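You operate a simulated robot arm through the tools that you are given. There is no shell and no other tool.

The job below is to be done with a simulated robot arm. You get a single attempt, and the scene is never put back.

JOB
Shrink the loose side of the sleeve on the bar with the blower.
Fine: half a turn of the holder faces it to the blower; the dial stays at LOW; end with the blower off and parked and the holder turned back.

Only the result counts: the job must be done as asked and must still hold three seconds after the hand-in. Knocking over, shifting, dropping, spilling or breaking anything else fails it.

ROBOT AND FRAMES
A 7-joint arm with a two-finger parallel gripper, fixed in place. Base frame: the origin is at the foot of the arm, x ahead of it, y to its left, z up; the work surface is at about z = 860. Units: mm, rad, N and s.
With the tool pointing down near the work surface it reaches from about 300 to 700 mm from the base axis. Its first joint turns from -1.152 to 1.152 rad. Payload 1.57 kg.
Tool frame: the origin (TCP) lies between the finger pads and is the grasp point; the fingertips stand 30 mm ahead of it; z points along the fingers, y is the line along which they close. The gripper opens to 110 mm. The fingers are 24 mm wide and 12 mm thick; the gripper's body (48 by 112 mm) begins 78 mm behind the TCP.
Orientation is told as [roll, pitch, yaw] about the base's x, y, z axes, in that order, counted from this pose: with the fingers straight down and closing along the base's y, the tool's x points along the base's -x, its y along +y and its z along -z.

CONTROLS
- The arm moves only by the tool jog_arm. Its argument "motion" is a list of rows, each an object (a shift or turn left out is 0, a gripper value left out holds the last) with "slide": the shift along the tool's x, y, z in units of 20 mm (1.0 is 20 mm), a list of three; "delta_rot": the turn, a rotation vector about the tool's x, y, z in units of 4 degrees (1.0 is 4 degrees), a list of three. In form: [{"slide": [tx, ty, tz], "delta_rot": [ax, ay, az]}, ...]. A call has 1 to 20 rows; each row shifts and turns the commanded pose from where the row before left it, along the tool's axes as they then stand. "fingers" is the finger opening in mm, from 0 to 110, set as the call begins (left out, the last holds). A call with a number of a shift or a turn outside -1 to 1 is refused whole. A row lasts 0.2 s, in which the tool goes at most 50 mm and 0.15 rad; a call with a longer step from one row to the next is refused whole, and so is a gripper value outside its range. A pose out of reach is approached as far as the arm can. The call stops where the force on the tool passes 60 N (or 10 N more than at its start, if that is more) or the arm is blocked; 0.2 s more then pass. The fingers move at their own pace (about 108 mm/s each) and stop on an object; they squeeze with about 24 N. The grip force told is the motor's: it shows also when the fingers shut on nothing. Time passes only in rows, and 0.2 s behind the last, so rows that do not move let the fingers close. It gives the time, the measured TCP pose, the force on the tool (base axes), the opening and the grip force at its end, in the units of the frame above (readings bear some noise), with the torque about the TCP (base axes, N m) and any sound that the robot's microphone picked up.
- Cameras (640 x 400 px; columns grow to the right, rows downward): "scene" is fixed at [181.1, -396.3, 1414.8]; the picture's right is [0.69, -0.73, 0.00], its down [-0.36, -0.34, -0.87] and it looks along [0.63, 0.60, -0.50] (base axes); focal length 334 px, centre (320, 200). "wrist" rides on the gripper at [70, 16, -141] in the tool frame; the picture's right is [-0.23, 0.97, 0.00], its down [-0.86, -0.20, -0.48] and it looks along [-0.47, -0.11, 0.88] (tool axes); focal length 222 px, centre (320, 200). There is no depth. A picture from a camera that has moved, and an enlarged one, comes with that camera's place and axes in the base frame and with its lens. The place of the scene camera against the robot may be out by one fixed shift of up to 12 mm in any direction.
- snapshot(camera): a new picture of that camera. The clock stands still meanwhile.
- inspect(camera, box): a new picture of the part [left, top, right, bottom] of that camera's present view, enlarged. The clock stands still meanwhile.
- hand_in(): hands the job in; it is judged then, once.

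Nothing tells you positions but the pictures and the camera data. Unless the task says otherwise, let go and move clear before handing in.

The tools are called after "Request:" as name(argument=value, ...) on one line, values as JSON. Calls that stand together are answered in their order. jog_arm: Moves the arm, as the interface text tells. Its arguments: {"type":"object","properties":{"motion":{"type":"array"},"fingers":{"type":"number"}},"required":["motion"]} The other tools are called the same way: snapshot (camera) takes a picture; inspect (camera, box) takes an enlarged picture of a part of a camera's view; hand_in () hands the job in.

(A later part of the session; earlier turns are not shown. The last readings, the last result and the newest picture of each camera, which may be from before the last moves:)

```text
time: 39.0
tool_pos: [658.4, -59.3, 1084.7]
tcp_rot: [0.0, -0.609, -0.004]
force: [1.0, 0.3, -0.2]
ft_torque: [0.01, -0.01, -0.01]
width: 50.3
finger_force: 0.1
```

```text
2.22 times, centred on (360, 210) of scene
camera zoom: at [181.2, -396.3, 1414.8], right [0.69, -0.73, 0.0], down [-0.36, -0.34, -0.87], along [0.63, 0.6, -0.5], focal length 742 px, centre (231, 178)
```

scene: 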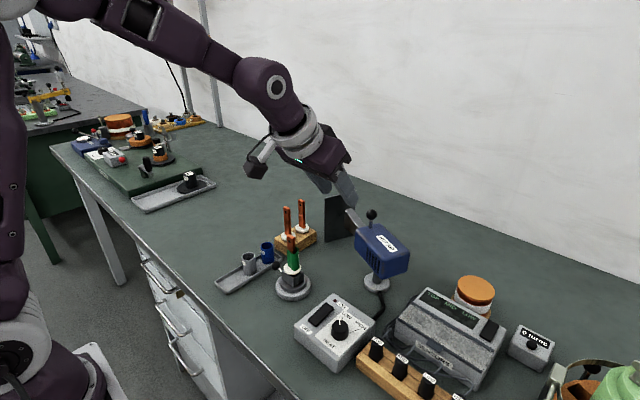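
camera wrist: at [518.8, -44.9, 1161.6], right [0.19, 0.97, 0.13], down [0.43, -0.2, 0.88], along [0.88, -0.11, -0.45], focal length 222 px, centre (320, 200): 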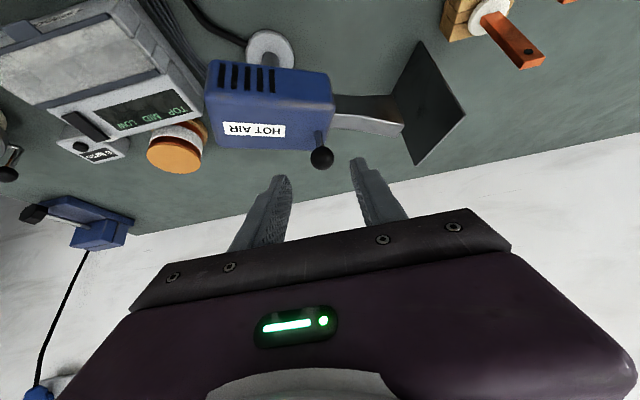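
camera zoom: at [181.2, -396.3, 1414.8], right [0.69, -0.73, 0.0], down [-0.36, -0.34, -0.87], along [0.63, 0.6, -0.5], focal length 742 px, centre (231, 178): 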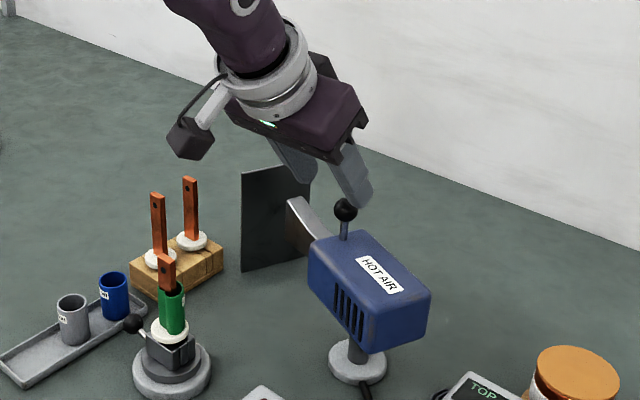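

Request:
jog_arm(motion=[{"slide": [0.06, 0.005, 0.87]}, {"slide": [0.06, 0.005, 0.87]}, {"slide": [0.06, 0.005, 0.87]}, {"slide": [0, 0, 0]}])

Request:
snapshot(camera="wrist")

Request:
inspect(camera="scene", box=[320, 160, 420, 240])

```text
time: 40.0
tool_pos: [684.5, -59.4, 1041.1]
tcp_rot: [0.0, -0.608, -0.003]
force: [-0.3, 0.3, 0.1]
ft_torque: [-0.03, 0.01, -0.03]
width: 50.0
finger_force: 0.1
```

```text
taken
camera wrist: at [545.9, -43.7, 1117.1], right [0.19, 0.97, 0.13], down [0.43, -0.2, 0.88], along [0.88, -0.11, -0.45], focal length 222 px, centre (320, 200)
```

wrist: 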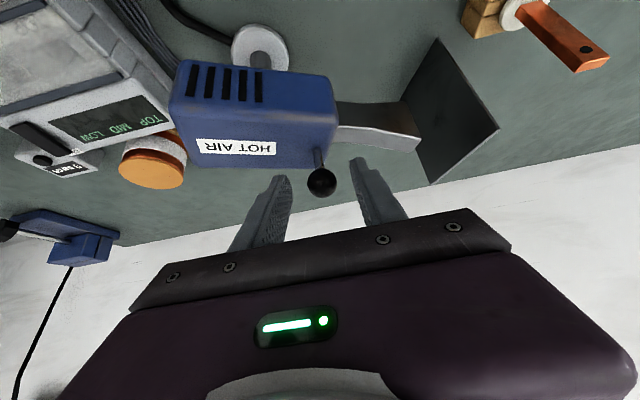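

```text
5.00 times, centred on (370, 200) of scene
camera zoom: at [181.1, -396.3, 1414.8], right [0.69, -0.73, 0.0], down [-0.36, -0.34, -0.87], along [0.63, 0.6, -0.5], focal length 1669 px, centre (70, 200)
```

zoom: 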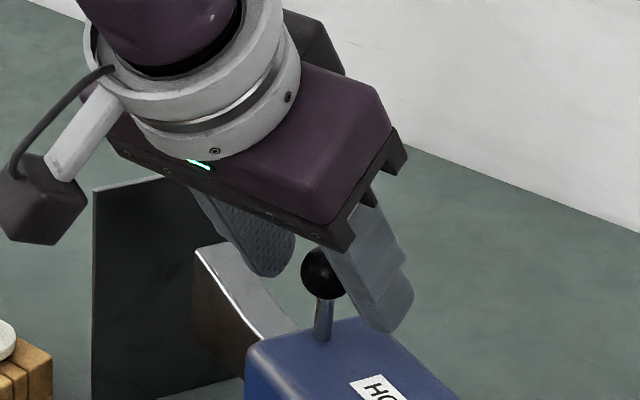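

The ball sits between the fingers, about 11 mm ahead of the TCP. I'll go in another 4 mm and close on it.

Request:
jog_arm(motion=[{"slide": [0, 0, 0.2]}, {"slide": [0, 0, 0]}])

Request:
jog_arm(motion=[{"slide": [0, 0, 0]}, {"slide": [0, 0, 0]}, {"slide": [0, 0, 0]}], fingers=0)

Request:
inspect(camera="wrist", box=[200, 60, 440, 220])

Request:
inspect(camera="scene", box=[320, 160, 420, 240])

```text
time: 40.6
tool_pos: [685.3, -61.2, 1036.7]
tcp_rot: [-0.001, -0.608, -0.002]
force: [-0.1, -0.7, 0.5]
ft_torque: [0.03, 0.02, 0.02]
width: 50.1
finger_force: 0.0
```

```text
time: 41.4
tool_pos: [685.5, -57.6, 1036.9]
tcp_rot: [0.0, -0.609, -0.001]
force: [-0.6, 17.0, -0.4]
ft_torque: [0.25, 0.05, 0.19]
width: 23.7
finger_force: 35.7
```

```text
2.50 times, centred on (320, 140) of wrist
camera zoom: at [547.7, -42.9, 1113.5], right [0.19, 0.97, 0.13], down [0.43, -0.2, 0.88], along [0.88, -0.11, -0.45], focal length 555 px, centre (320, 350)
```

zoom: 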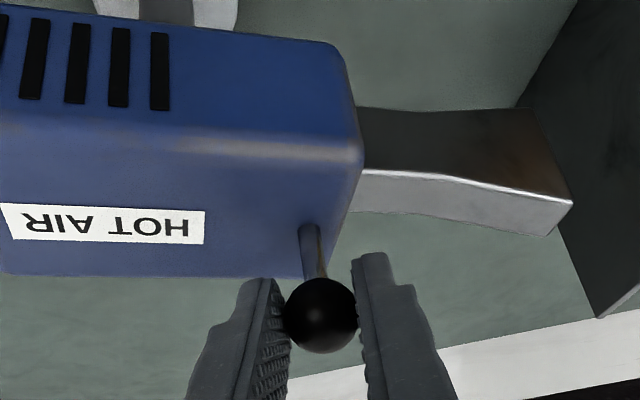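

```text
5.00 times, centred on (370, 200) of scene
camera zoom: at [181.2, -395.7, 1414.9], right [0.69, -0.73, 0.0], down [-0.36, -0.34, -0.87], along [0.63, 0.6, -0.5], focal length 1669 px, centre (70, 200)
```

zoom: 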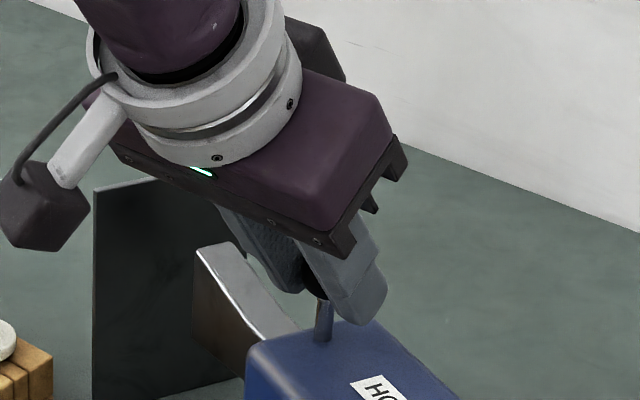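

The knob is gripped, with a small sideways preload because I was about 2 mm off centre. I'll relax that first.

Request:
jog_arm(motion=[{"slide": [0, 0.09, 0]}, {"slide": [0, 0, 0]}])

```text
time: 42.0
tool_pos: [685.7, -57.6, 1038.0]
tcp_rot: [0.001, -0.608, -0.001]
force: [-0.5, 15.8, -4.9]
ft_torque: [0.15, -0.2, 0.2]
width: 23.2
finger_force: 35.3
```

Request:
jog_arm(motion=[{"slide": [0, 0.08, 0]}, {"slide": [0, 0, 0]}])

```text
time: 42.6
tool_pos: [686.3, -58.1, 1037.7]
tcp_rot: [-0.003, -0.61, -0.005]
force: [-1.4, 3.9, -2.0]
ft_torque: [-0.08, 0.21, 0.08]
width: 23.7
finger_force: 35.7
```

Request:
jog_arm(motion=[{"slide": [0.12, 0.03, -0.083]}, {"slide": [0.12, 0.015, -0.083]}, {"slide": [0, 0, 0]}])

Request:
inspect(camera="wrist", box=[200, 60, 440, 220])

```text
time: 43.4
tool_pos: [682.7, -56.9, 1037.1]
tcp_rot: [0.0, -0.611, -0.002]
force: [8.1, -5.2, -5.2]
ft_torque: [-0.14, -0.38, 0.27]
width: 23.3
finger_force: 35.5
```

```text
2.50 times, centred on (320, 140) of wrist
camera zoom: at [542.7, -40.7, 1113.3], right [0.19, 0.97, 0.13], down [0.43, -0.2, 0.88], along [0.89, -0.11, -0.45], focal length 555 px, centre (320, 350)
```

zoom: 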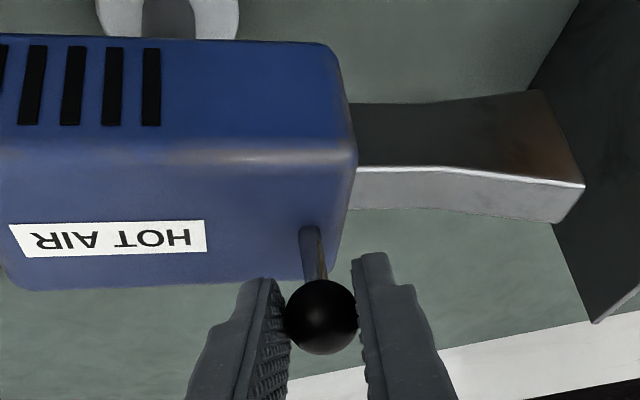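

It swings smoothly with about 10 N. I'll continue along the arc and correct from the force readings.

Request:
jog_arm(motion=[{"slide": [0.16, 0.0, -0.112]}, {"slide": [0.16, -0.02, -0.112]}, {"slide": [0.16, -0.04, -0.112]}, {"slide": [0, 0, 0]}])

Request:
inspect(camera="wrist", box=[200, 60, 440, 220])

```text
time: 44.4
tool_pos: [669.7, -53.5, 1037.0]
tcp_rot: [0.002, -0.61, -0.002]
force: [7.8, 12.9, -3.0]
ft_torque: [0.24, -0.36, 0.41]
width: 23.4
finger_force: 35.5
```

```text
2.50 times, centred on (320, 140) of wrist
camera zoom: at [531.4, -39.6, 1113.5], right [0.19, 0.97, 0.13], down [0.43, -0.2, 0.88], along [0.88, -0.11, -0.45], focal length 555 px, centre (320, 350)
```

zoom: 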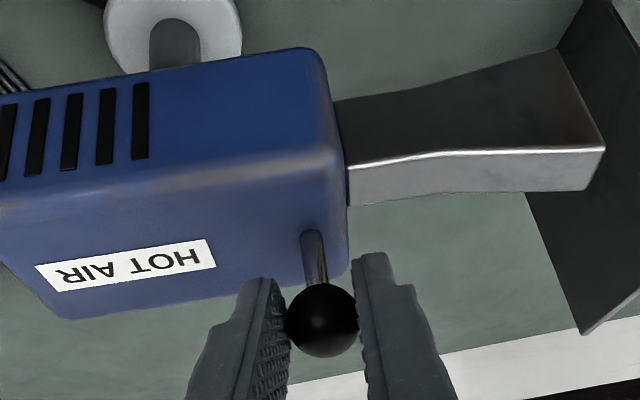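

Request:
jog_arm(motion=[{"slide": [0.143, 0.04, -0.1]}, {"slide": [0.143, 0.02, -0.1]}, {"slide": [0, 0, 0]}])

```text
time: 45.2
tool_pos: [662.0, -54.6, 1036.6]
tcp_rot: [0.002, -0.611, -0.003]
force: [5.5, 18.9, 5.5]
ft_torque: [0.24, -0.13, 0.53]
width: 23.5
finger_force: 35.5
```

Request:
jog_arm(motion=[{"slide": [0, 0.09, 0]}, {"slide": [0, 0, 0]}])

Request:
inspect(camera="wrist", box=[200, 60, 440, 220])

Request:
inspect(camera="scene", box=[260, 160, 440, 300])

```text
time: 45.8
tool_pos: [661.9, -53.5, 1036.8]
tcp_rot: [-0.002, -0.609, -0.003]
force: [3.4, 10.1, 2.4]
ft_torque: [0.1, -0.34, 0.34]
width: 23.5
finger_force: 35.8
```

```text
2.50 times, centred on (320, 140) of wrist
camera zoom: at [523.6, -38.6, 1113.5], right [0.19, 0.97, 0.13], down [0.43, -0.2, 0.88], along [0.88, -0.11, -0.45], focal length 555 px, centre (320, 350)
```

zoom: 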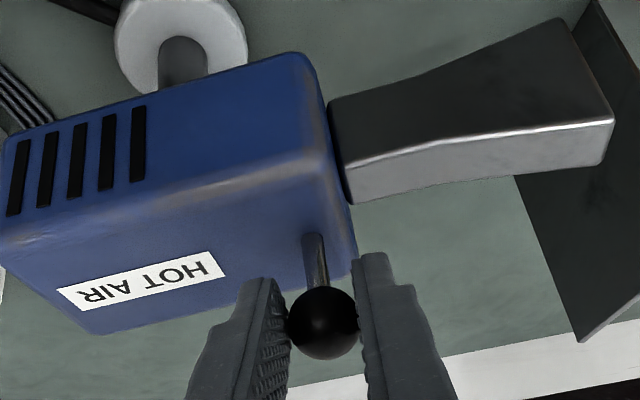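

```text
2.86 times, centred on (350, 230) of scene
camera zoom: at [181.2, -396.0, 1414.9], right [0.69, -0.73, 0.0], down [-0.36, -0.34, -0.87], along [0.63, 0.6, -0.5], focal length 954 px, centre (234, 114)
```

zoom: 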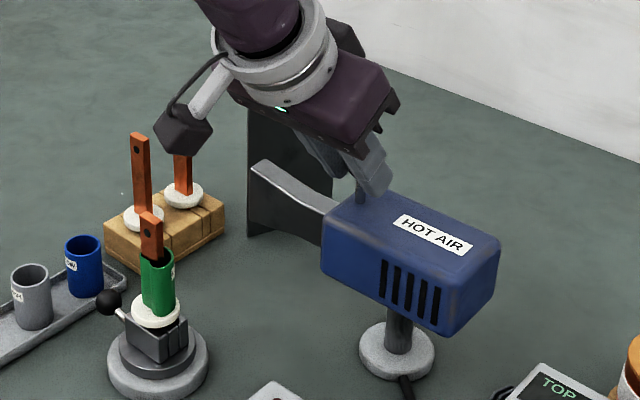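

Request:
jog_arm(motion=[{"slide": [0.127, -0.01, -0.089]}, {"slide": [0.127, -0.02, -0.089]}, {"slide": [0, 0, 0]}])

```text
time: 46.6
tool_pos: [655.1, -54.6, 1037.8]
tcp_rot: [0.0, -0.608, -0.001]
force: [6.7, 6.8, -5.7]
ft_torque: [0.03, -0.21, 0.4]
width: 23.4
finger_force: 36.2
```

Request:
jog_arm(motion=[{"slide": [0.123, -0.045, -0.086]}, {"slide": [0.123, -0.055, -0.086]}, {"slide": [0, 0, 0]}])

Request:
inspect(camera="scene", box=[260, 160, 440, 300])

```text
time: 47.4
tool_pos: [650.7, -55.9, 1037.4]
tcp_rot: [-0.001, -0.611, -0.002]
force: [5.0, 12.4, 7.2]
ft_torque: [0.16, -0.16, 0.47]
width: 23.4
finger_force: 35.6
```

```text
2.86 times, centred on (350, 230) of scene
camera zoom: at [181.1, -395.9, 1414.9], right [0.69, -0.73, 0.0], down [-0.36, -0.34, -0.87], along [0.63, 0.6, -0.5], focal length 954 px, centre (234, 114)
```

zoom: 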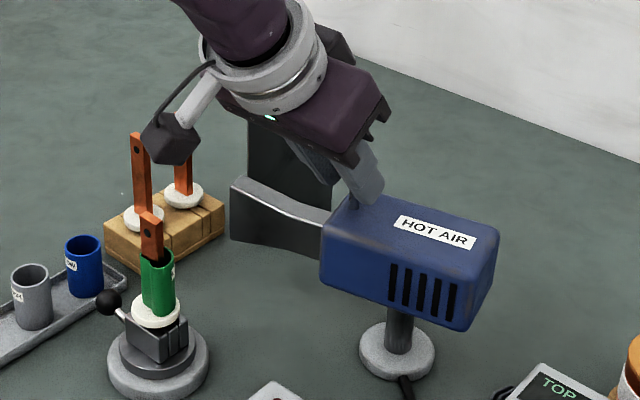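

Request:
jog_arm(motion=[{"slide": [0.113, -0.07, -0.079]}, {"slide": [0.113, -0.08, -0.079]}, {"slide": [0, 0, 0]}])

Request:
inspect(camera="scene", box=[260, 160, 440, 300])

Request:
snapshot(camera="wrist")

```text
time: 48.2
tool_pos: [644.6, -56.3, 1036.6]
tcp_rot: [0.001, -0.607, 0.001]
force: [-2.0, 27.4, 3.1]
ft_torque: [0.35, -0.21, 0.82]
width: 23.5
finger_force: 35.2
```

```text
2.86 times, centred on (350, 230) of scene
camera zoom: at [181.0, -395.5, 1415.0], right [0.69, -0.73, 0.0], down [-0.36, -0.34, -0.87], along [0.63, 0.6, -0.5], focal length 954 px, centre (234, 114)
```

zoom: 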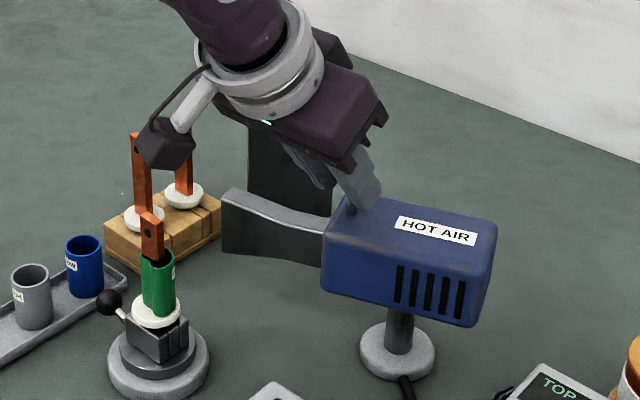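

```text
taken
camera wrist: at [505.0, -42.4, 1113.8], right [0.19, 0.97, 0.13], down [0.43, -0.2, 0.88], along [0.88, -0.11, -0.46], focal length 222 px, centre (320, 200)
```

wrist: 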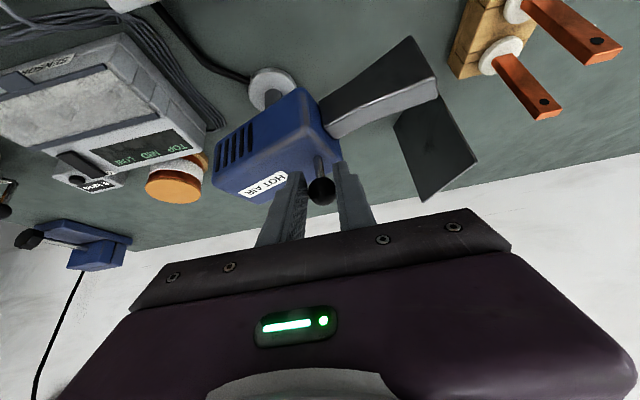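

Request:
jog_arm(motion=[{"slide": [0.11, 0.0, -0.077]}, {"slide": [0.11, -0.03, -0.077]}, {"slide": [0, 0, 0]}])

```text
time: 49.0
tool_pos: [637.2, -58.8, 1037.1]
tcp_rot: [-0.001, -0.608, -0.002]
force: [-2.3, 22.5, -0.8]
ft_torque: [0.25, -0.11, 0.77]
width: 23.7
finger_force: 36.1
```

Request:
jog_arm(motion=[{"slide": [0.108, 0.0, -0.076]}, {"slide": [0.108, -0.03, -0.076]}, {"slide": [0, 0, 0]}])

Request:
inspect(camera="scene", box=[260, 160, 440, 300])

Request:
snapshot(camera="wrist")

```text
time: 49.8
tool_pos: [633.5, -60.8, 1037.2]
tcp_rot: [-0.002, -0.61, -0.005]
force: [1.8, 10.2, -6.1]
ft_torque: [0.04, -0.02, 0.47]
width: 23.6
finger_force: 35.3
```

```text
2.86 times, centred on (350, 230) of scene
camera zoom: at [181.3, -396.0, 1414.9], right [0.69, -0.73, 0.0], down [-0.36, -0.34, -0.87], along [0.63, 0.6, -0.5], focal length 954 px, centre (234, 114)
```

zoom: 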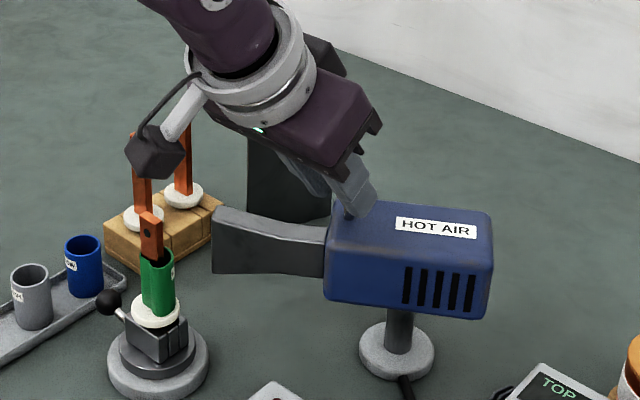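

```text
taken
camera wrist: at [494.9, -45.4, 1113.5], right [0.19, 0.97, 0.13], down [0.43, -0.2, 0.88], along [0.88, -0.11, -0.45], focal length 222 px, centre (320, 200)
```

wrist: 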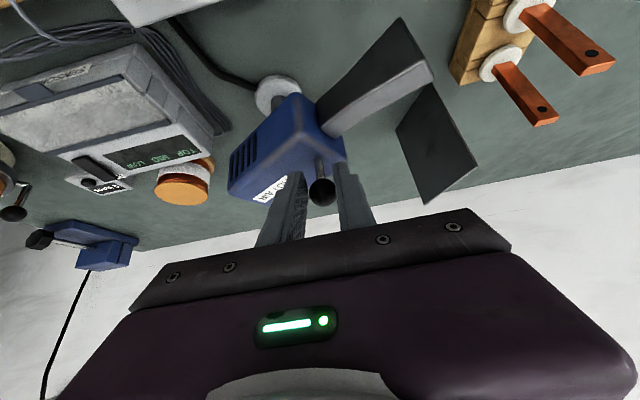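

Request:
jog_arm(motion=[{"slide": [0.09, -0.06, -0.063]}, {"slide": [0.09, -0.07, -0.063]}, {"slide": [0, 0, 0]}])

Request:
inspect(camera="scene", box=[260, 160, 440, 300])

```text
time: 50.6
tool_pos: [629.9, -63.9, 1037.0]
tcp_rot: [0.0, -0.609, -0.005]
force: [9.0, -2.2, -12.6]
ft_torque: [-0.07, -0.06, 0.19]
width: 23.6
finger_force: 36.3
```

```text
2.86 times, centred on (350, 230) of scene
camera zoom: at [181.7, -396.4, 1414.7], right [0.69, -0.73, 0.0], down [-0.36, -0.34, -0.87], along [0.63, 0.6, -0.5], focal length 954 px, centre (234, 114)
```

zoom: 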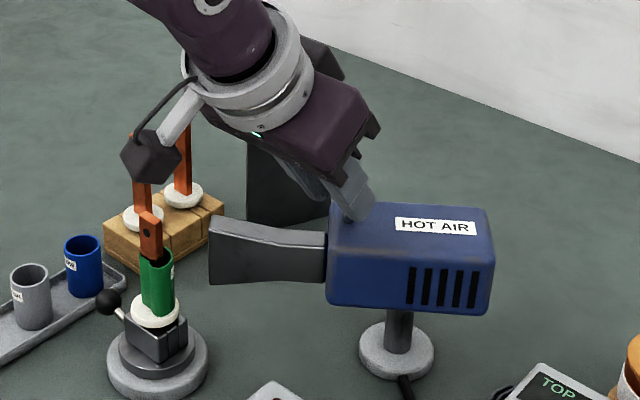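

Request:
jog_arm(motion=[{"slide": [0.076, -0.095, -0.035]}, {"slide": [0.076, -0.095, -0.035]}, {"slide": [0, 0, 0]}])

Request:
inspect(camera="scene", box=[260, 160, 440, 300])

Request:
snapshot(camera="wrist")

```text
time: 51.4
tool_pos: [625.1, -64.7, 1037.6]
tcp_rot: [0.0, -0.609, -0.002]
force: [0.4, 10.6, -0.5]
ft_torque: [0.19, -0.18, 0.57]
width: 23.3
finger_force: 36.6
```

```text
2.86 times, centred on (350, 230) of scene
camera zoom: at [181.2, -395.9, 1414.9], right [0.69, -0.73, 0.0], down [-0.36, -0.34, -0.87], along [0.63, 0.6, -0.5], focal length 954 px, centre (234, 114)
```

zoom: 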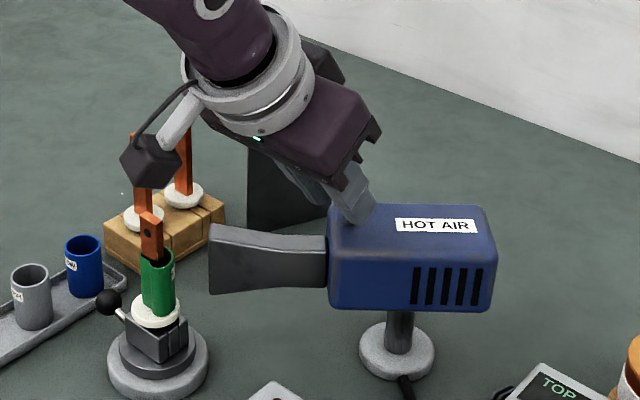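

```text
taken
camera wrist: at [486.7, -50.6, 1113.4], right [0.19, 0.97, 0.13], down [0.43, -0.2, 0.88], along [0.88, -0.11, -0.45], focal length 222 px, centre (320, 200)
```

wrist: 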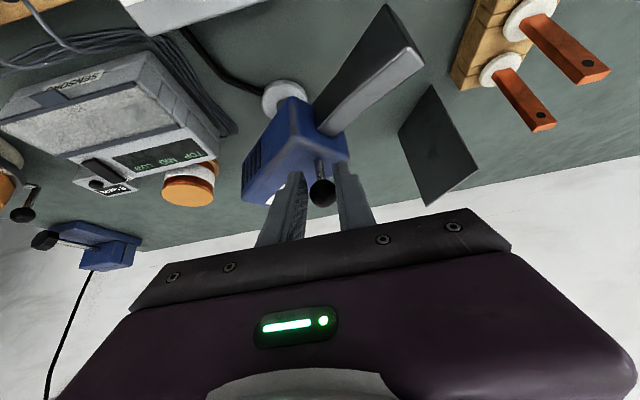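

The nozzle is almost in line with the bar. I'll give it about 2° more, then release, back off along the fingers and look from above.

Request:
jog_arm(motion=[{"slide": [0.055, -0.05, -0.038]}, {"slide": [0, 0, 0]}])

Request:
inspect(camera="scene", box=[260, 160, 440, 300])

```text
time: 52.0
tool_pos: [623.6, -66.6, 1037.3]
tcp_rot: [0.0, -0.609, 0.0]
force: [-6.2, 19.0, 7.6]
ft_torque: [0.38, -0.36, 0.8]
width: 23.3
finger_force: 35.5
```

```text
2.86 times, centred on (350, 230) of scene
camera zoom: at [180.8, -395.7, 1415.0], right [0.69, -0.73, 0.0], down [-0.36, -0.34, -0.87], along [0.63, 0.6, -0.5], focal length 954 px, centre (234, 114)
```

zoom: 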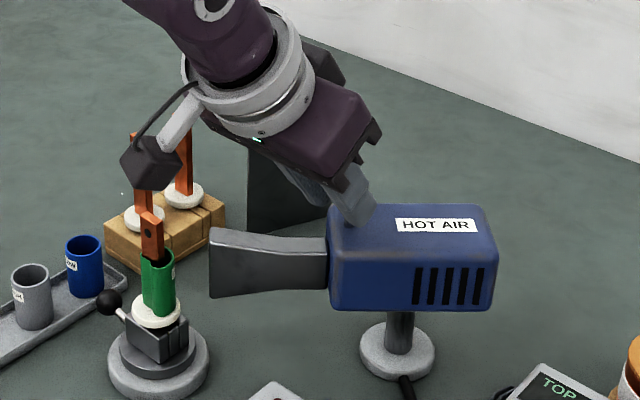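

Request:
jog_arm(motion=[{"slide": [0, 0, 0]}, {"slide": [0, 0, 0]}, {"slide": [0, 0, -0.5]}, {"slide": [0, 0, -1]}, {"slide": [0, 0, -1]}, {"slide": [0, 0, -1]}, {"slide": [0, 0, -1]}, {"slide": [0, 0, 0]}], fingers=42)

Request:
inspect(camera="scene", box=[260, 160, 440, 300])

Request:
snapshot(camera="wrist")

```text
time: 53.8
tool_pos: [574.0, -68.2, 1110.6]
tcp_rot: [0.0, -0.61, -0.003]
force: [0.6, 0.3, -0.7]
ft_torque: [0.01, 0.0, -0.02]
width: 42.3
finger_force: 0.0
```

```text
2.86 times, centred on (350, 230) of scene
camera zoom: at [181.1, -396.3, 1414.8], right [0.69, -0.73, 0.0], down [-0.36, -0.34, -0.87], along [0.63, 0.6, -0.5], focal length 954 px, centre (234, 114)
```

zoom: 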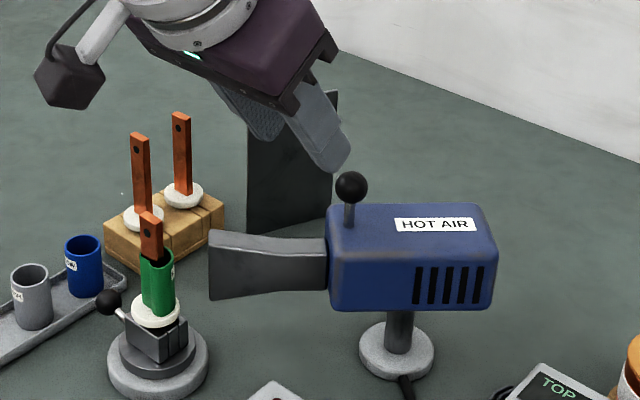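

```text
taken
camera wrist: at [434.8, -53.1, 1187.8], right [0.19, 0.97, 0.13], down [0.43, -0.2, 0.88], along [0.88, -0.11, -0.45], focal length 222 px, centre (320, 200)
```

wrist: 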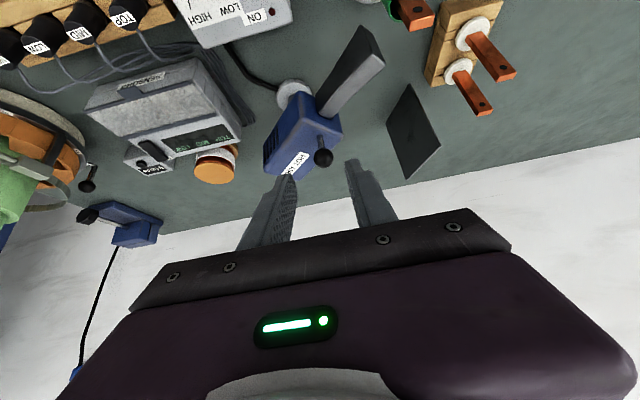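

It stays aimed after release. I'll straighten the tool, rise, and check the alignment from above.

Request:
jog_arm(motion=[{"delta_rot": [0, 0.97, 0]}, {"delta_rot": [0, 0.97, 0]}, {"delta_rot": [0, 0.97, 0]}, {"delta_rot": [0, 0.97, 0]}, {"delta_rot": [0, 0.97, 0]}, {"delta_rot": [0, 0.97, 0]}, {"delta_rot": [0, 0.97, 0]}, {"delta_rot": [0, 0.97, 0]}, {"delta_rot": [0, 0.97, 0]}, {"slide": [0.3, 0, -0.9]}, {"slide": [0.3, 0, -0.9]}, {"slide": [0.3, 0, -0.9]}, {"slide": [0.3, 0, -0.9]}, {"slide": [0.3, 0, -0.9]}, {"slide": [0.3, 0, -0.9]}, {"slide": [0, 0, 0]}], fingers=110)

Request:
snapshot(camera="wrist")

Request:
inspect(camera="wrist", box=[240, 60, 440, 230])

```text
time: 57.2
tool_pos: [536.4, -67.2, 1218.5]
tcp_rot: [-0.001, -0.001, -0.001]
force: [0.3, -0.7, 0.3]
ft_torque: [-0.02, 0.01, -0.01]
width: 109.8
finger_force: 0.2
```

```text
taken
camera wrist: at [466.4, -52.1, 1360.4], right [0.23, 0.97, 0.0], down [0.85, -0.2, 0.48], along [0.47, -0.11, -0.88], focal length 222 px, centre (320, 200)
```

wrist: 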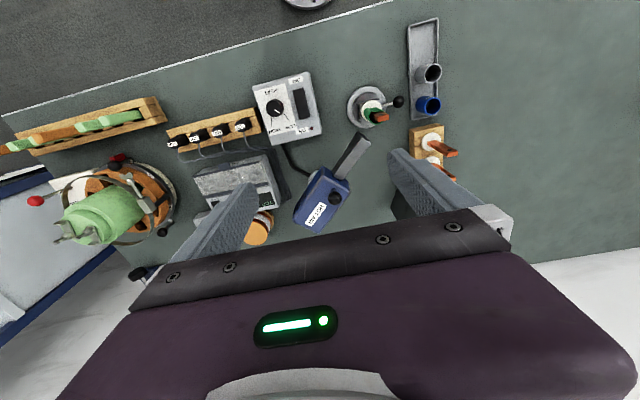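

```text
2.35 times, centred on (340, 145) of wrist
camera zoom: at [466.4, -52.1, 1360.4], right [0.23, 0.97, 0.0], down [0.85, -0.2, 0.48], along [0.47, -0.11, -0.88], focal length 523 px, centre (273, 329)
```

zoom: 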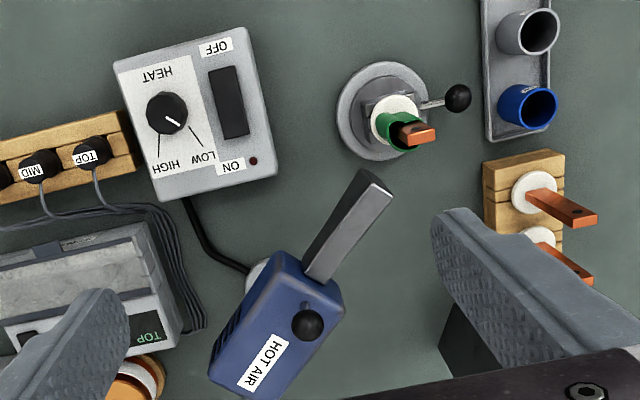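

From above the nozzle line passes within about 5 mm of the bar axis, about 30 mm in front of the sleeve's loose side, so it's aimed. The rocker runs from OFF (479, -95) to ON (518, -95), and I'll come down over its ON end with closed fingers.

Request:
jog_arm(motion=[{"slide": [0.089, -0.116, 0.9]}, {"slide": [0.089, -0.116, 0.9]}, {"slide": [0.089, -0.116, 0.9]}, {"slide": [0.089, -0.116, 0.9]}, {"slide": [0.089, -0.116, 0.9]}, {"slide": [0.089, -0.116, 0.9]}, {"slide": [0.089, -0.116, 0.9]}, {"slide": [0.089, -0.116, 0.9]}, {"slide": [0.089, -0.116, 0.9]}, {"slide": [0.089, -0.116, 0.9]}, {"slide": [0.089, -0.116, 0.9]}, {"slide": [0.089, -0.116, 0.9]}, {"slide": [0, 0, 0]}], fingers=0)

Request:
snapshot(camera="wrist")

Request:
snapshot(camera="scene")

```text
time: 60.0
tool_pos: [514.8, -93.5, 1002.1]
tcp_rot: [0.002, 0.0, -0.003]
force: [0.8, -0.3, 0.2]
ft_torque: [0.03, 0.01, 0.0]
width: 0.0
finger_force: 21.4
```

```text
taken
camera wrist: at [444.7, -78.9, 1144.8], right [0.23, 0.97, 0.0], down [0.85, -0.2, 0.48], along [0.47, -0.11, -0.88], focal length 222 px, centre (320, 200)
```

wrist: 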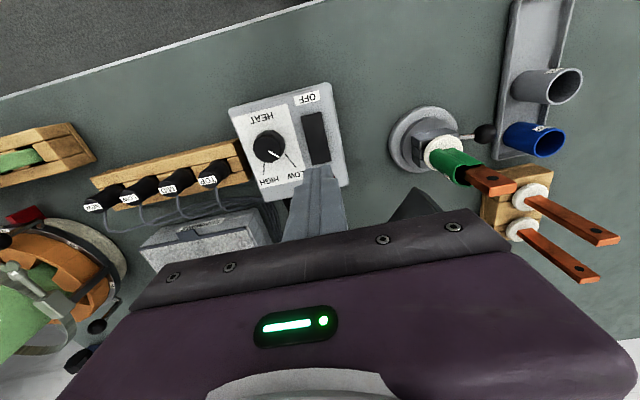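

```text
taken
```

scene: 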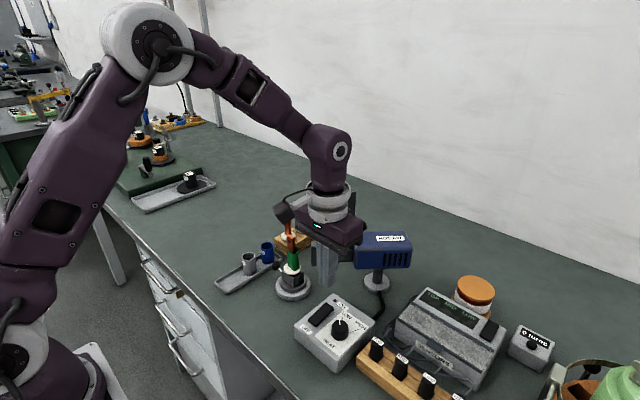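

Request:
jog_arm(motion=[{"slide": [0, -0.07, 0.7]}, {"slide": [0, 0, 0.7]}, {"slide": [0, 0, 0.7]}, {"slide": [0, 0, 0]}])

Request:
inspect(camera="wrist", box=[200, 60, 440, 220])

Request:
inspect(camera="scene", box=[280, 250, 400, 350])

```text
time: 61.0
tool_pos: [515.4, -96.6, 960.2]
tcp_rot: [0.0, 0.001, -0.001]
force: [-0.2, 0.8, 0.3]
ft_torque: [0.0, -0.01, 0.0]
width: 0.0
finger_force: 21.7
```

```text
2.50 times, centred on (320, 140) of wrist
camera zoom: at [445.0, -81.3, 1101.1], right [0.23, 0.97, 0.0], down [0.85, -0.2, 0.48], along [0.47, -0.11, -0.88], focal length 555 px, centre (320, 350)
```

zoom: 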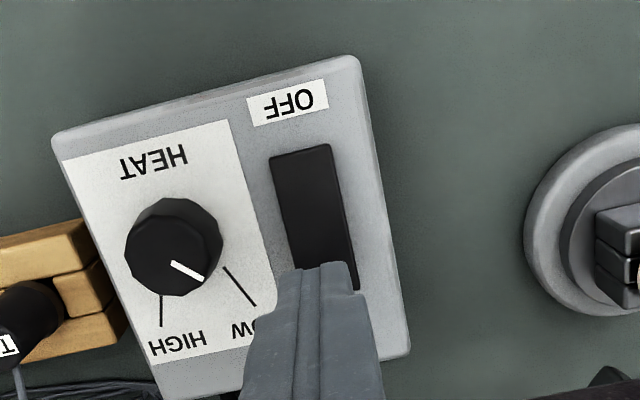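

```text
4.00 times, centred on (340, 300) of scene
camera zoom: at [181.1, -396.3, 1414.8], right [0.69, -0.73, 0.0], down [-0.36, -0.34, -0.87], along [0.63, 0.6, -0.5], focal length 1335 px, centre (240, -200)
```

zoom: 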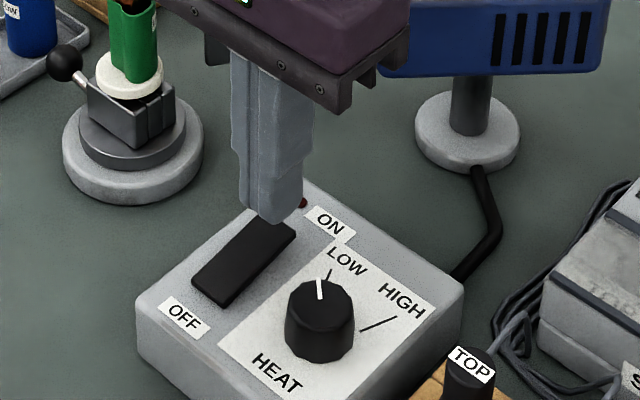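

The fingertips stand over the ON end of the rocker, and the sleeve is in view of the scene camera. I'll press slowly.

Request:
jog_arm(motion=[{"slide": [0, 0, 0.2]}, {"slide": [0, 0, 0.2]}, {"slide": [0, 0, 0.2]}, {"slide": [0, 0, 0.15]}])

Request:
inspect(camera="scene", box=[260, 230, 400, 350])

```text
time: 62.0
tool_pos: [515.0, -97.5, 944.5]
tcp_rot: [0.0, -0.002, -0.001]
force: [-0.5, -0.1, 0.3]
ft_torque: [0.02, 0.03, -0.01]
width: 0.0
finger_force: 21.5
```

```text
3.33 times, centred on (330, 290) of scene
camera zoom: at [181.1, -396.3, 1414.8], right [0.69, -0.73, 0.0], down [-0.36, -0.34, -0.87], along [0.63, 0.6, -0.5], focal length 1113 px, centre (287, -100)
```

zoom: 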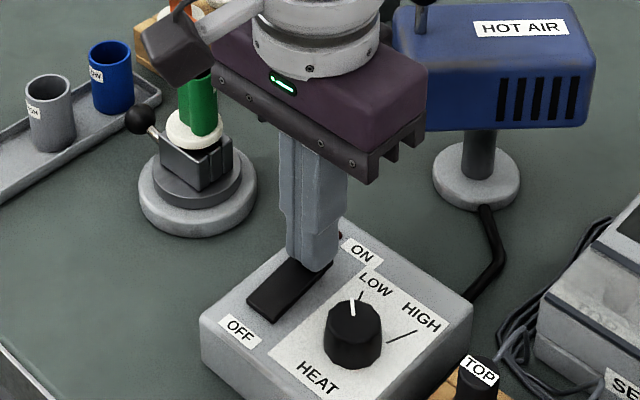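

Request:
jog_arm(motion=[{"slide": [0, 0, 0.1]}, {"slide": [0, 0, 0.1]}, {"slide": [0, 0, 0.1]}])

```text
time: 62.8
tool_pos: [514.7, -97.4, 938.8]
tcp_rot: [0.001, 0.0, -0.001]
force: [0.0, -0.4, 0.9]
ft_torque: [0.0, 0.01, 0.02]
width: 0.0
finger_force: 21.4
```

Request:
jog_arm(motion=[{"slide": [0, 0, 0.1]}, {"slide": [0, 0, 0.1]}])

Request:
inspect(camera="scene", box=[280, 260, 400, 350])

```text
time: 63.4
tool_pos: [517.1, -97.3, 939.2]
tcp_rot: [-0.002, -0.003, 0.0]
force: [-1.9, 0.1, 9.1]
ft_torque: [0.03, 0.13, -0.05]
width: 0.0
finger_force: 21.6
stopped in row 2: the force on the tool passed its limit at 68 N (the readings are from after the stop); the commanded pose is now the measured one
```

```text
4.44 times, centred on (340, 305) of scene
camera zoom: at [181.0, -396.2, 1414.8], right [0.69, -0.73, 0.0], down [-0.36, -0.34, -0.87], along [0.63, 0.6, -0.5], focal length 1483 px, centre (231, -267)
```

zoom: 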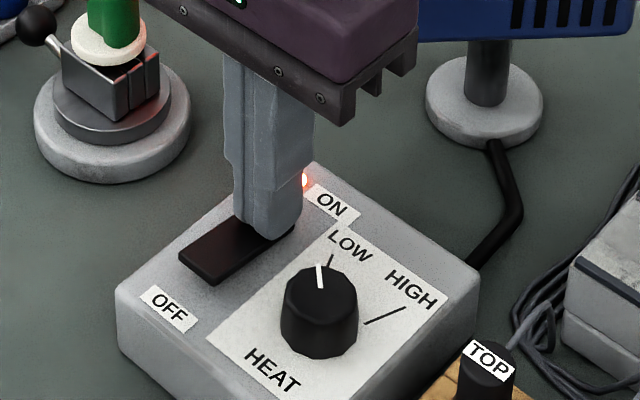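

The lamp is lit and the rocker has flipped, so the blower is on. I'll lift, hover over the OFF end, and check the sleeve at once.

Request:
jog_arm(motion=[{"slide": [0, 0, -0.95]}, {"slide": [0.9, 0.1, 0]}, {"slide": [0.95, 0, 0]}])

Request:
inspect(camera="scene", box=[255, 215, 355, 305])

Request:
inspect(camera="wrist", box=[360, 60, 560, 220])

```text
time: 64.2
tool_pos: [476.8, -96.2, 958.3]
tcp_rot: [-0.002, -0.004, -0.003]
force: [0.7, 0.5, 0.1]
ft_torque: [-0.01, -0.01, 0.0]
width: 0.0
finger_force: 21.8
```

```text
4.44 times, centred on (305, 260) of scene
camera zoom: at [181.1, -396.3, 1414.8], right [0.69, -0.73, 0.0], down [-0.36, -0.34, -0.87], along [0.63, 0.6, -0.5], focal length 1483 px, centre (387, -67)
```

zoom: 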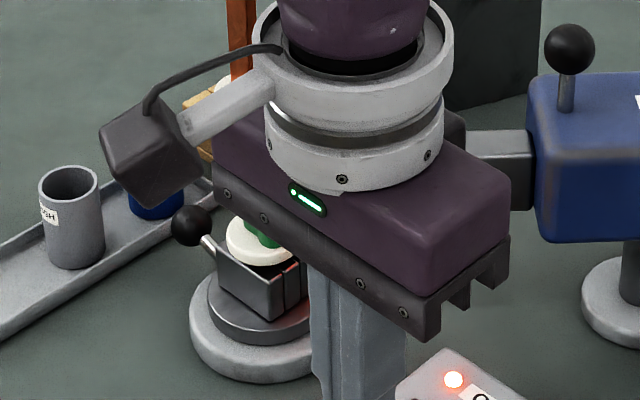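

```text
2.50 times, centred on (460, 140) of wrist
camera zoom: at [407.3, -80.9, 1099.1], right [0.23, 0.97, 0.0], down [0.85, -0.2, 0.48], along [0.47, -0.11, -0.88], focal length 555 px, centre (-30, 350)
```

zoom: 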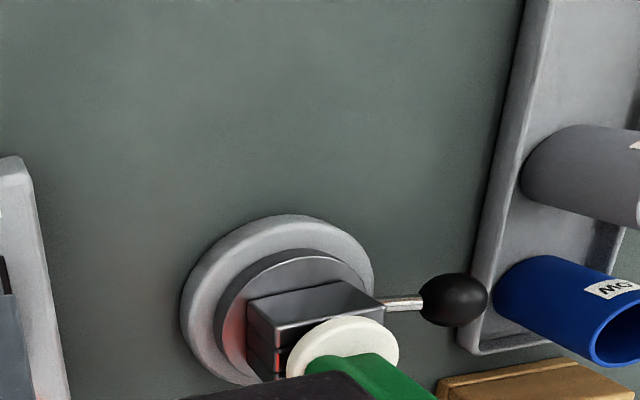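

Request:
jog_arm(motion=[{"slide": [0.3, -0.3, -1]}, {"slide": [0.3, -0.3, -1]}])

Request:
inspect(camera="wrist", box=[360, 60, 560, 220])

Request:
inspect(camera="scene", box=[255, 215, 355, 305])

```text
time: 64.8
tool_pos: [466.1, -107.2, 997.4]
tcp_rot: [-0.002, -0.004, -0.003]
force: [0.4, -0.6, 0.0]
ft_torque: [-0.01, 0.02, -0.01]
width: 0.1
finger_force: 21.3
```

```text
2.50 times, centred on (460, 140) of wrist
camera zoom: at [395.5, -92.2, 1138.6], right [0.23, 0.97, 0.0], down [0.85, -0.2, 0.48], along [0.47, -0.11, -0.88], focal length 555 px, centre (-30, 350)
```

zoom: 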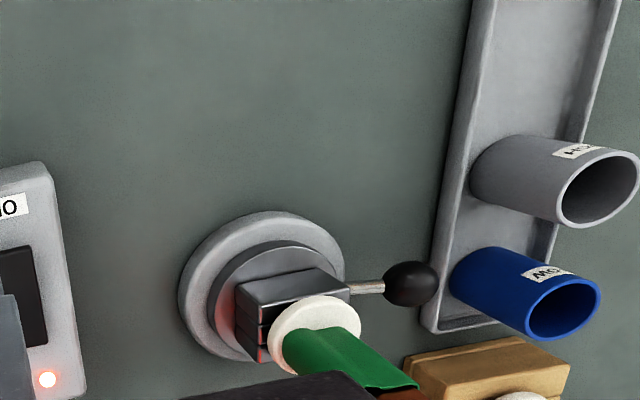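

```text
4.44 times, centred on (305, 260) of scene
camera zoom: at [181.1, -396.3, 1414.8], right [0.69, -0.73, 0.0], down [-0.36, -0.34, -0.87], along [0.63, 0.6, -0.5], focal length 1483 px, centre (387, -67)
```

zoom: 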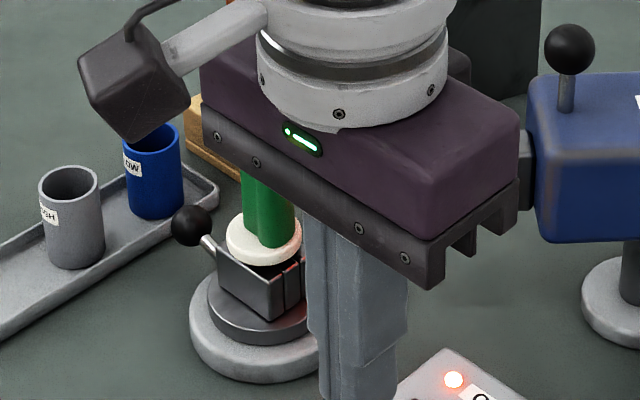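

Request:
jog_arm(motion=[{"slide": [0, -0.3, -1]}, {"slide": [0, -0.3, -1]}, {"slide": [0, -0.3, -1]}])

Request:
inspect(camera="scene", box=[255, 215, 355, 305])

Request:
inspect(camera="wrist", box=[360, 60, 520, 200])

```text
time: 65.6
tool_pos: [466.0, -125.4, 1058.1]
tcp_rot: [-0.002, -0.002, -0.002]
force: [0.3, 0.1, 0.7]
ft_torque: [0.01, -0.02, -0.01]
width: 0.0
finger_force: 21.2
```

```text
4.44 times, centred on (305, 260) of scene
camera zoom: at [181.1, -396.3, 1414.8], right [0.69, -0.73, 0.0], down [-0.36, -0.34, -0.87], along [0.63, 0.6, -0.5], focal length 1483 px, centre (387, -67)
```

zoom: 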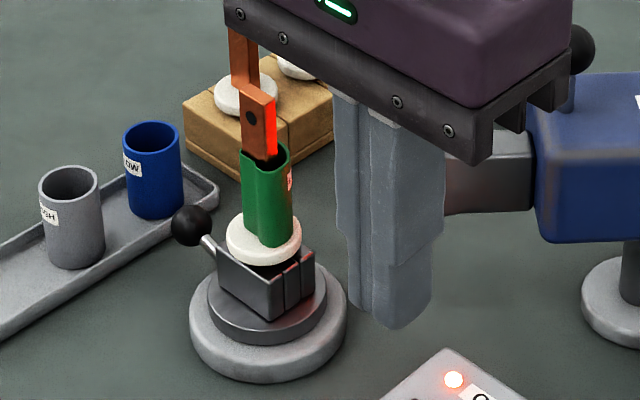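

```text
2.86 times, centred on (440, 130) of wrist
camera zoom: at [394.6, -110.0, 1199.4], right [0.23, 0.97, 0.0], down [0.85, -0.2, 0.48], along [0.47, -0.11, -0.88], focal length 635 px, centre (-23, 400)
```

zoom: 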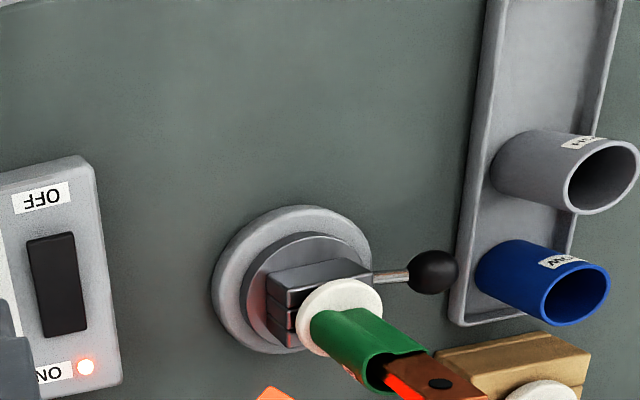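

There's a clear view now: the glow hits the loose side, which hasn't shrunk yet after about 2.4 s. I'll wait in short steps.

Request:
jog_arm(motion=[{"slide": [0, 0, 0]}, {"slide": [0, 0, 0]}, {"slide": [0, 0, 0]}, {"slide": [0, 0, 0]}])

Request:
inspect(camera="scene", box=[275, 225, 335, 285])

Request:
inspect(camera="wrist", box=[400, 120, 500, 200])

```text
time: 66.6
tool_pos: [465.6, -126.2, 1057.2]
tcp_rot: [-0.002, 0.0, -0.002]
force: [0.4, -0.4, -0.1]
ft_torque: [-0.03, -0.01, -0.02]
width: 0.1
finger_force: 21.3
```

```text
6.67 times, centred on (305, 255) of scene
camera zoom: at [181.1, -396.3, 1414.8], right [0.69, -0.73, 0.0], down [-0.36, -0.34, -0.87], along [0.63, 0.6, -0.5], focal length 2225 px, centre (420, -167)
```

zoom: 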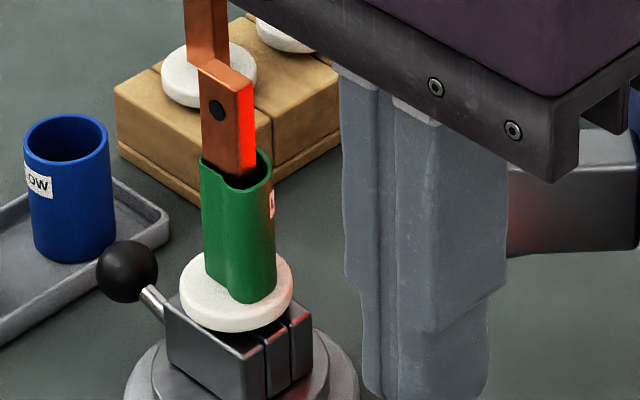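

```text
5.00 times, centred on (450, 160) of wrist
camera zoom: at [394.6, -110.0, 1199.2], right [0.23, 0.97, 0.0], down [0.85, -0.2, 0.48], along [0.47, -0.11, -0.88], focal length 1111 px, centre (-330, 400)
```

zoom: 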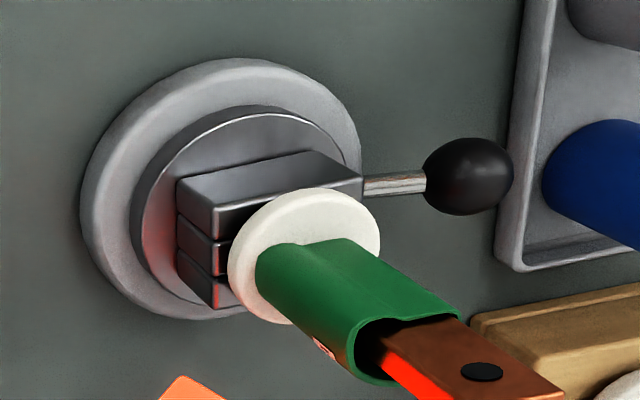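

Request:
jog_arm(motion=[{"slide": [0, 0, 0]}, {"slide": [0, 0, 0]}, {"slide": [0, 0, 0]}, {"slide": [0, 0, 0]}])

Request:
inspect(camera="scene", box=[275, 225, 335, 285])

Request:
inspect(camera="wrist", box=[400, 120, 500, 200])

```text
time: 67.6
tool_pos: [465.4, -125.2, 1058.8]
tcp_rot: [-0.001, -0.003, -0.002]
force: [-0.1, -0.4, -0.1]
ft_torque: [-0.01, 0.0, 0.03]
width: 0.0
finger_force: 21.4
```

```text
6.67 times, centred on (305, 255) of scene
camera zoom: at [181.1, -396.3, 1414.8], right [0.69, -0.73, 0.0], down [-0.36, -0.34, -0.87], along [0.63, 0.6, -0.5], focal length 2225 px, centre (420, -167)
```

zoom: 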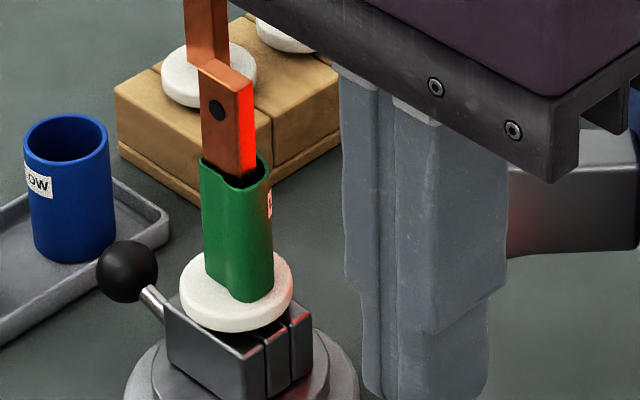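

```text
5.00 times, centred on (450, 160) of wrist
camera zoom: at [394.6, -110.0, 1199.2], right [0.23, 0.97, 0.0], down [0.85, -0.2, 0.48], along [0.47, -0.11, -0.88], focal length 1111 px, centre (-330, 400)
```

zoom: 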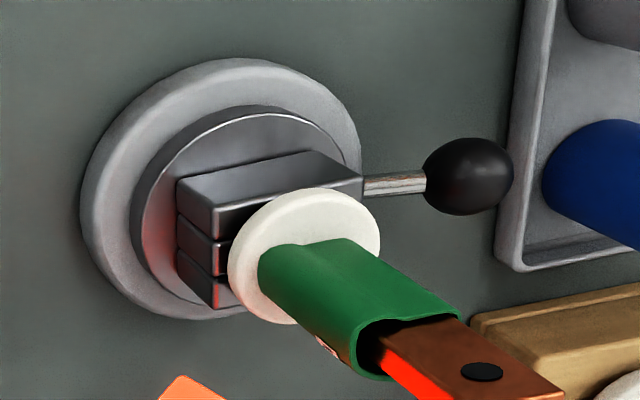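

It's starting to shrink: the right edge has moved in a few pixels. I'll keep watching.

Request:
jog_arm(motion=[{"slide": [0, 0, 0]}, {"slide": [0, 0, 0]}, {"slide": [0, 0, 0]}, {"slide": [0, 0, 0]}])

Request:
inspect(camera="scene", box=[275, 225, 335, 285])

Request:
inspect(camera="wrist", box=[400, 120, 500, 200])

```text
time: 68.6
tool_pos: [465.4, -126.1, 1057.6]
tcp_rot: [-0.001, -0.002, -0.002]
force: [-0.1, 0.7, 0.6]
ft_torque: [-0.02, 0.0, -0.02]
width: 0.0
finger_force: 21.1
```

```text
6.67 times, centred on (305, 255) of scene
camera zoom: at [181.1, -396.3, 1414.8], right [0.69, -0.73, 0.0], down [-0.36, -0.34, -0.87], along [0.63, 0.6, -0.5], focal length 2225 px, centre (420, -167)
```

zoom: 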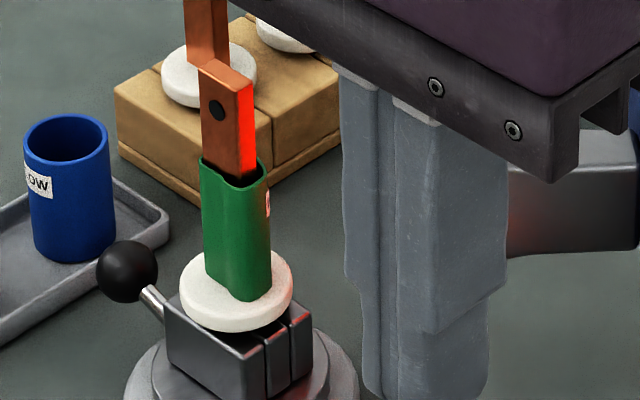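

```text
5.00 times, centred on (450, 160) of wrist
camera zoom: at [394.6, -110.0, 1199.2], right [0.23, 0.97, 0.0], down [0.85, -0.2, 0.48], along [0.47, -0.11, -0.88], focal length 1111 px, centre (-330, 400)
```

zoom: 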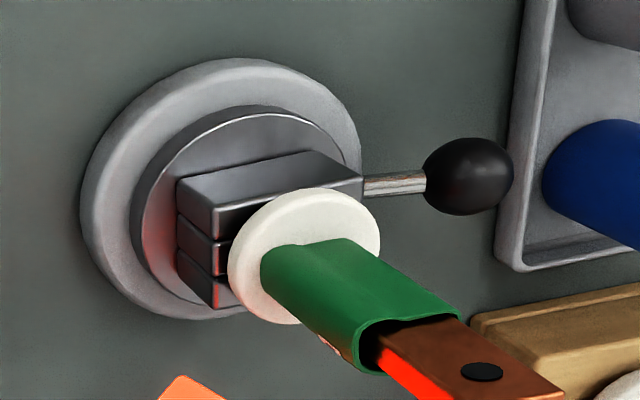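

Request:
jog_arm(motion=[{"slide": [0, 0, 0]}, {"slide": [0, 0, 0]}, {"slide": [0, 0, 0]}, {"slide": [0, 0, 0]}])

Request:
inspect(camera="scene", box=[275, 225, 335, 285])

Request:
inspect(camera="wrist", box=[400, 120, 500, 200])

```text
time: 69.6
tool_pos: [464.5, -126.2, 1058.0]
tcp_rot: [-0.002, -0.001, -0.002]
force: [-0.1, -0.4, 0.6]
ft_torque: [-0.02, -0.06, -0.02]
width: 0.3
finger_force: 21.3
```

```text
6.67 times, centred on (305, 255) of scene
camera zoom: at [181.1, -396.3, 1414.8], right [0.69, -0.73, 0.0], down [-0.36, -0.34, -0.87], along [0.63, 0.6, -0.5], focal length 2225 px, centre (420, -167)
```

zoom: 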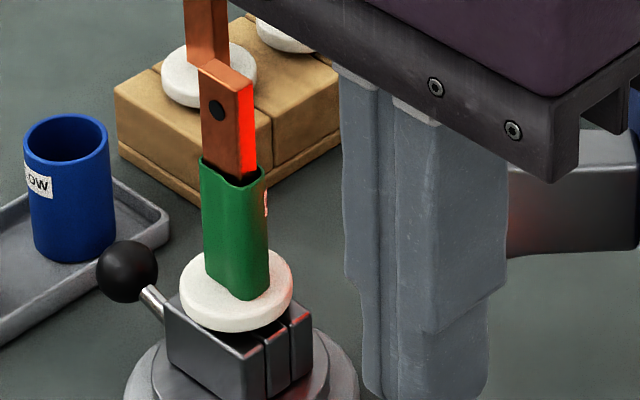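

```text
5.00 times, centred on (450, 160) of wrist
camera zoom: at [394.6, -110.0, 1199.2], right [0.23, 0.97, 0.0], down [0.85, -0.2, 0.48], along [0.47, -0.11, -0.88], focal length 1111 px, centre (-330, 400)
```

zoom: 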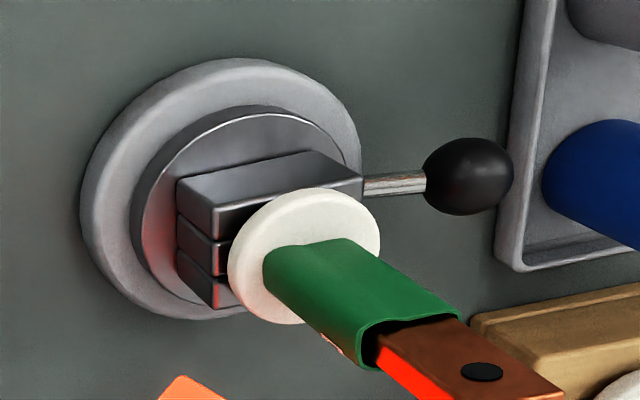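

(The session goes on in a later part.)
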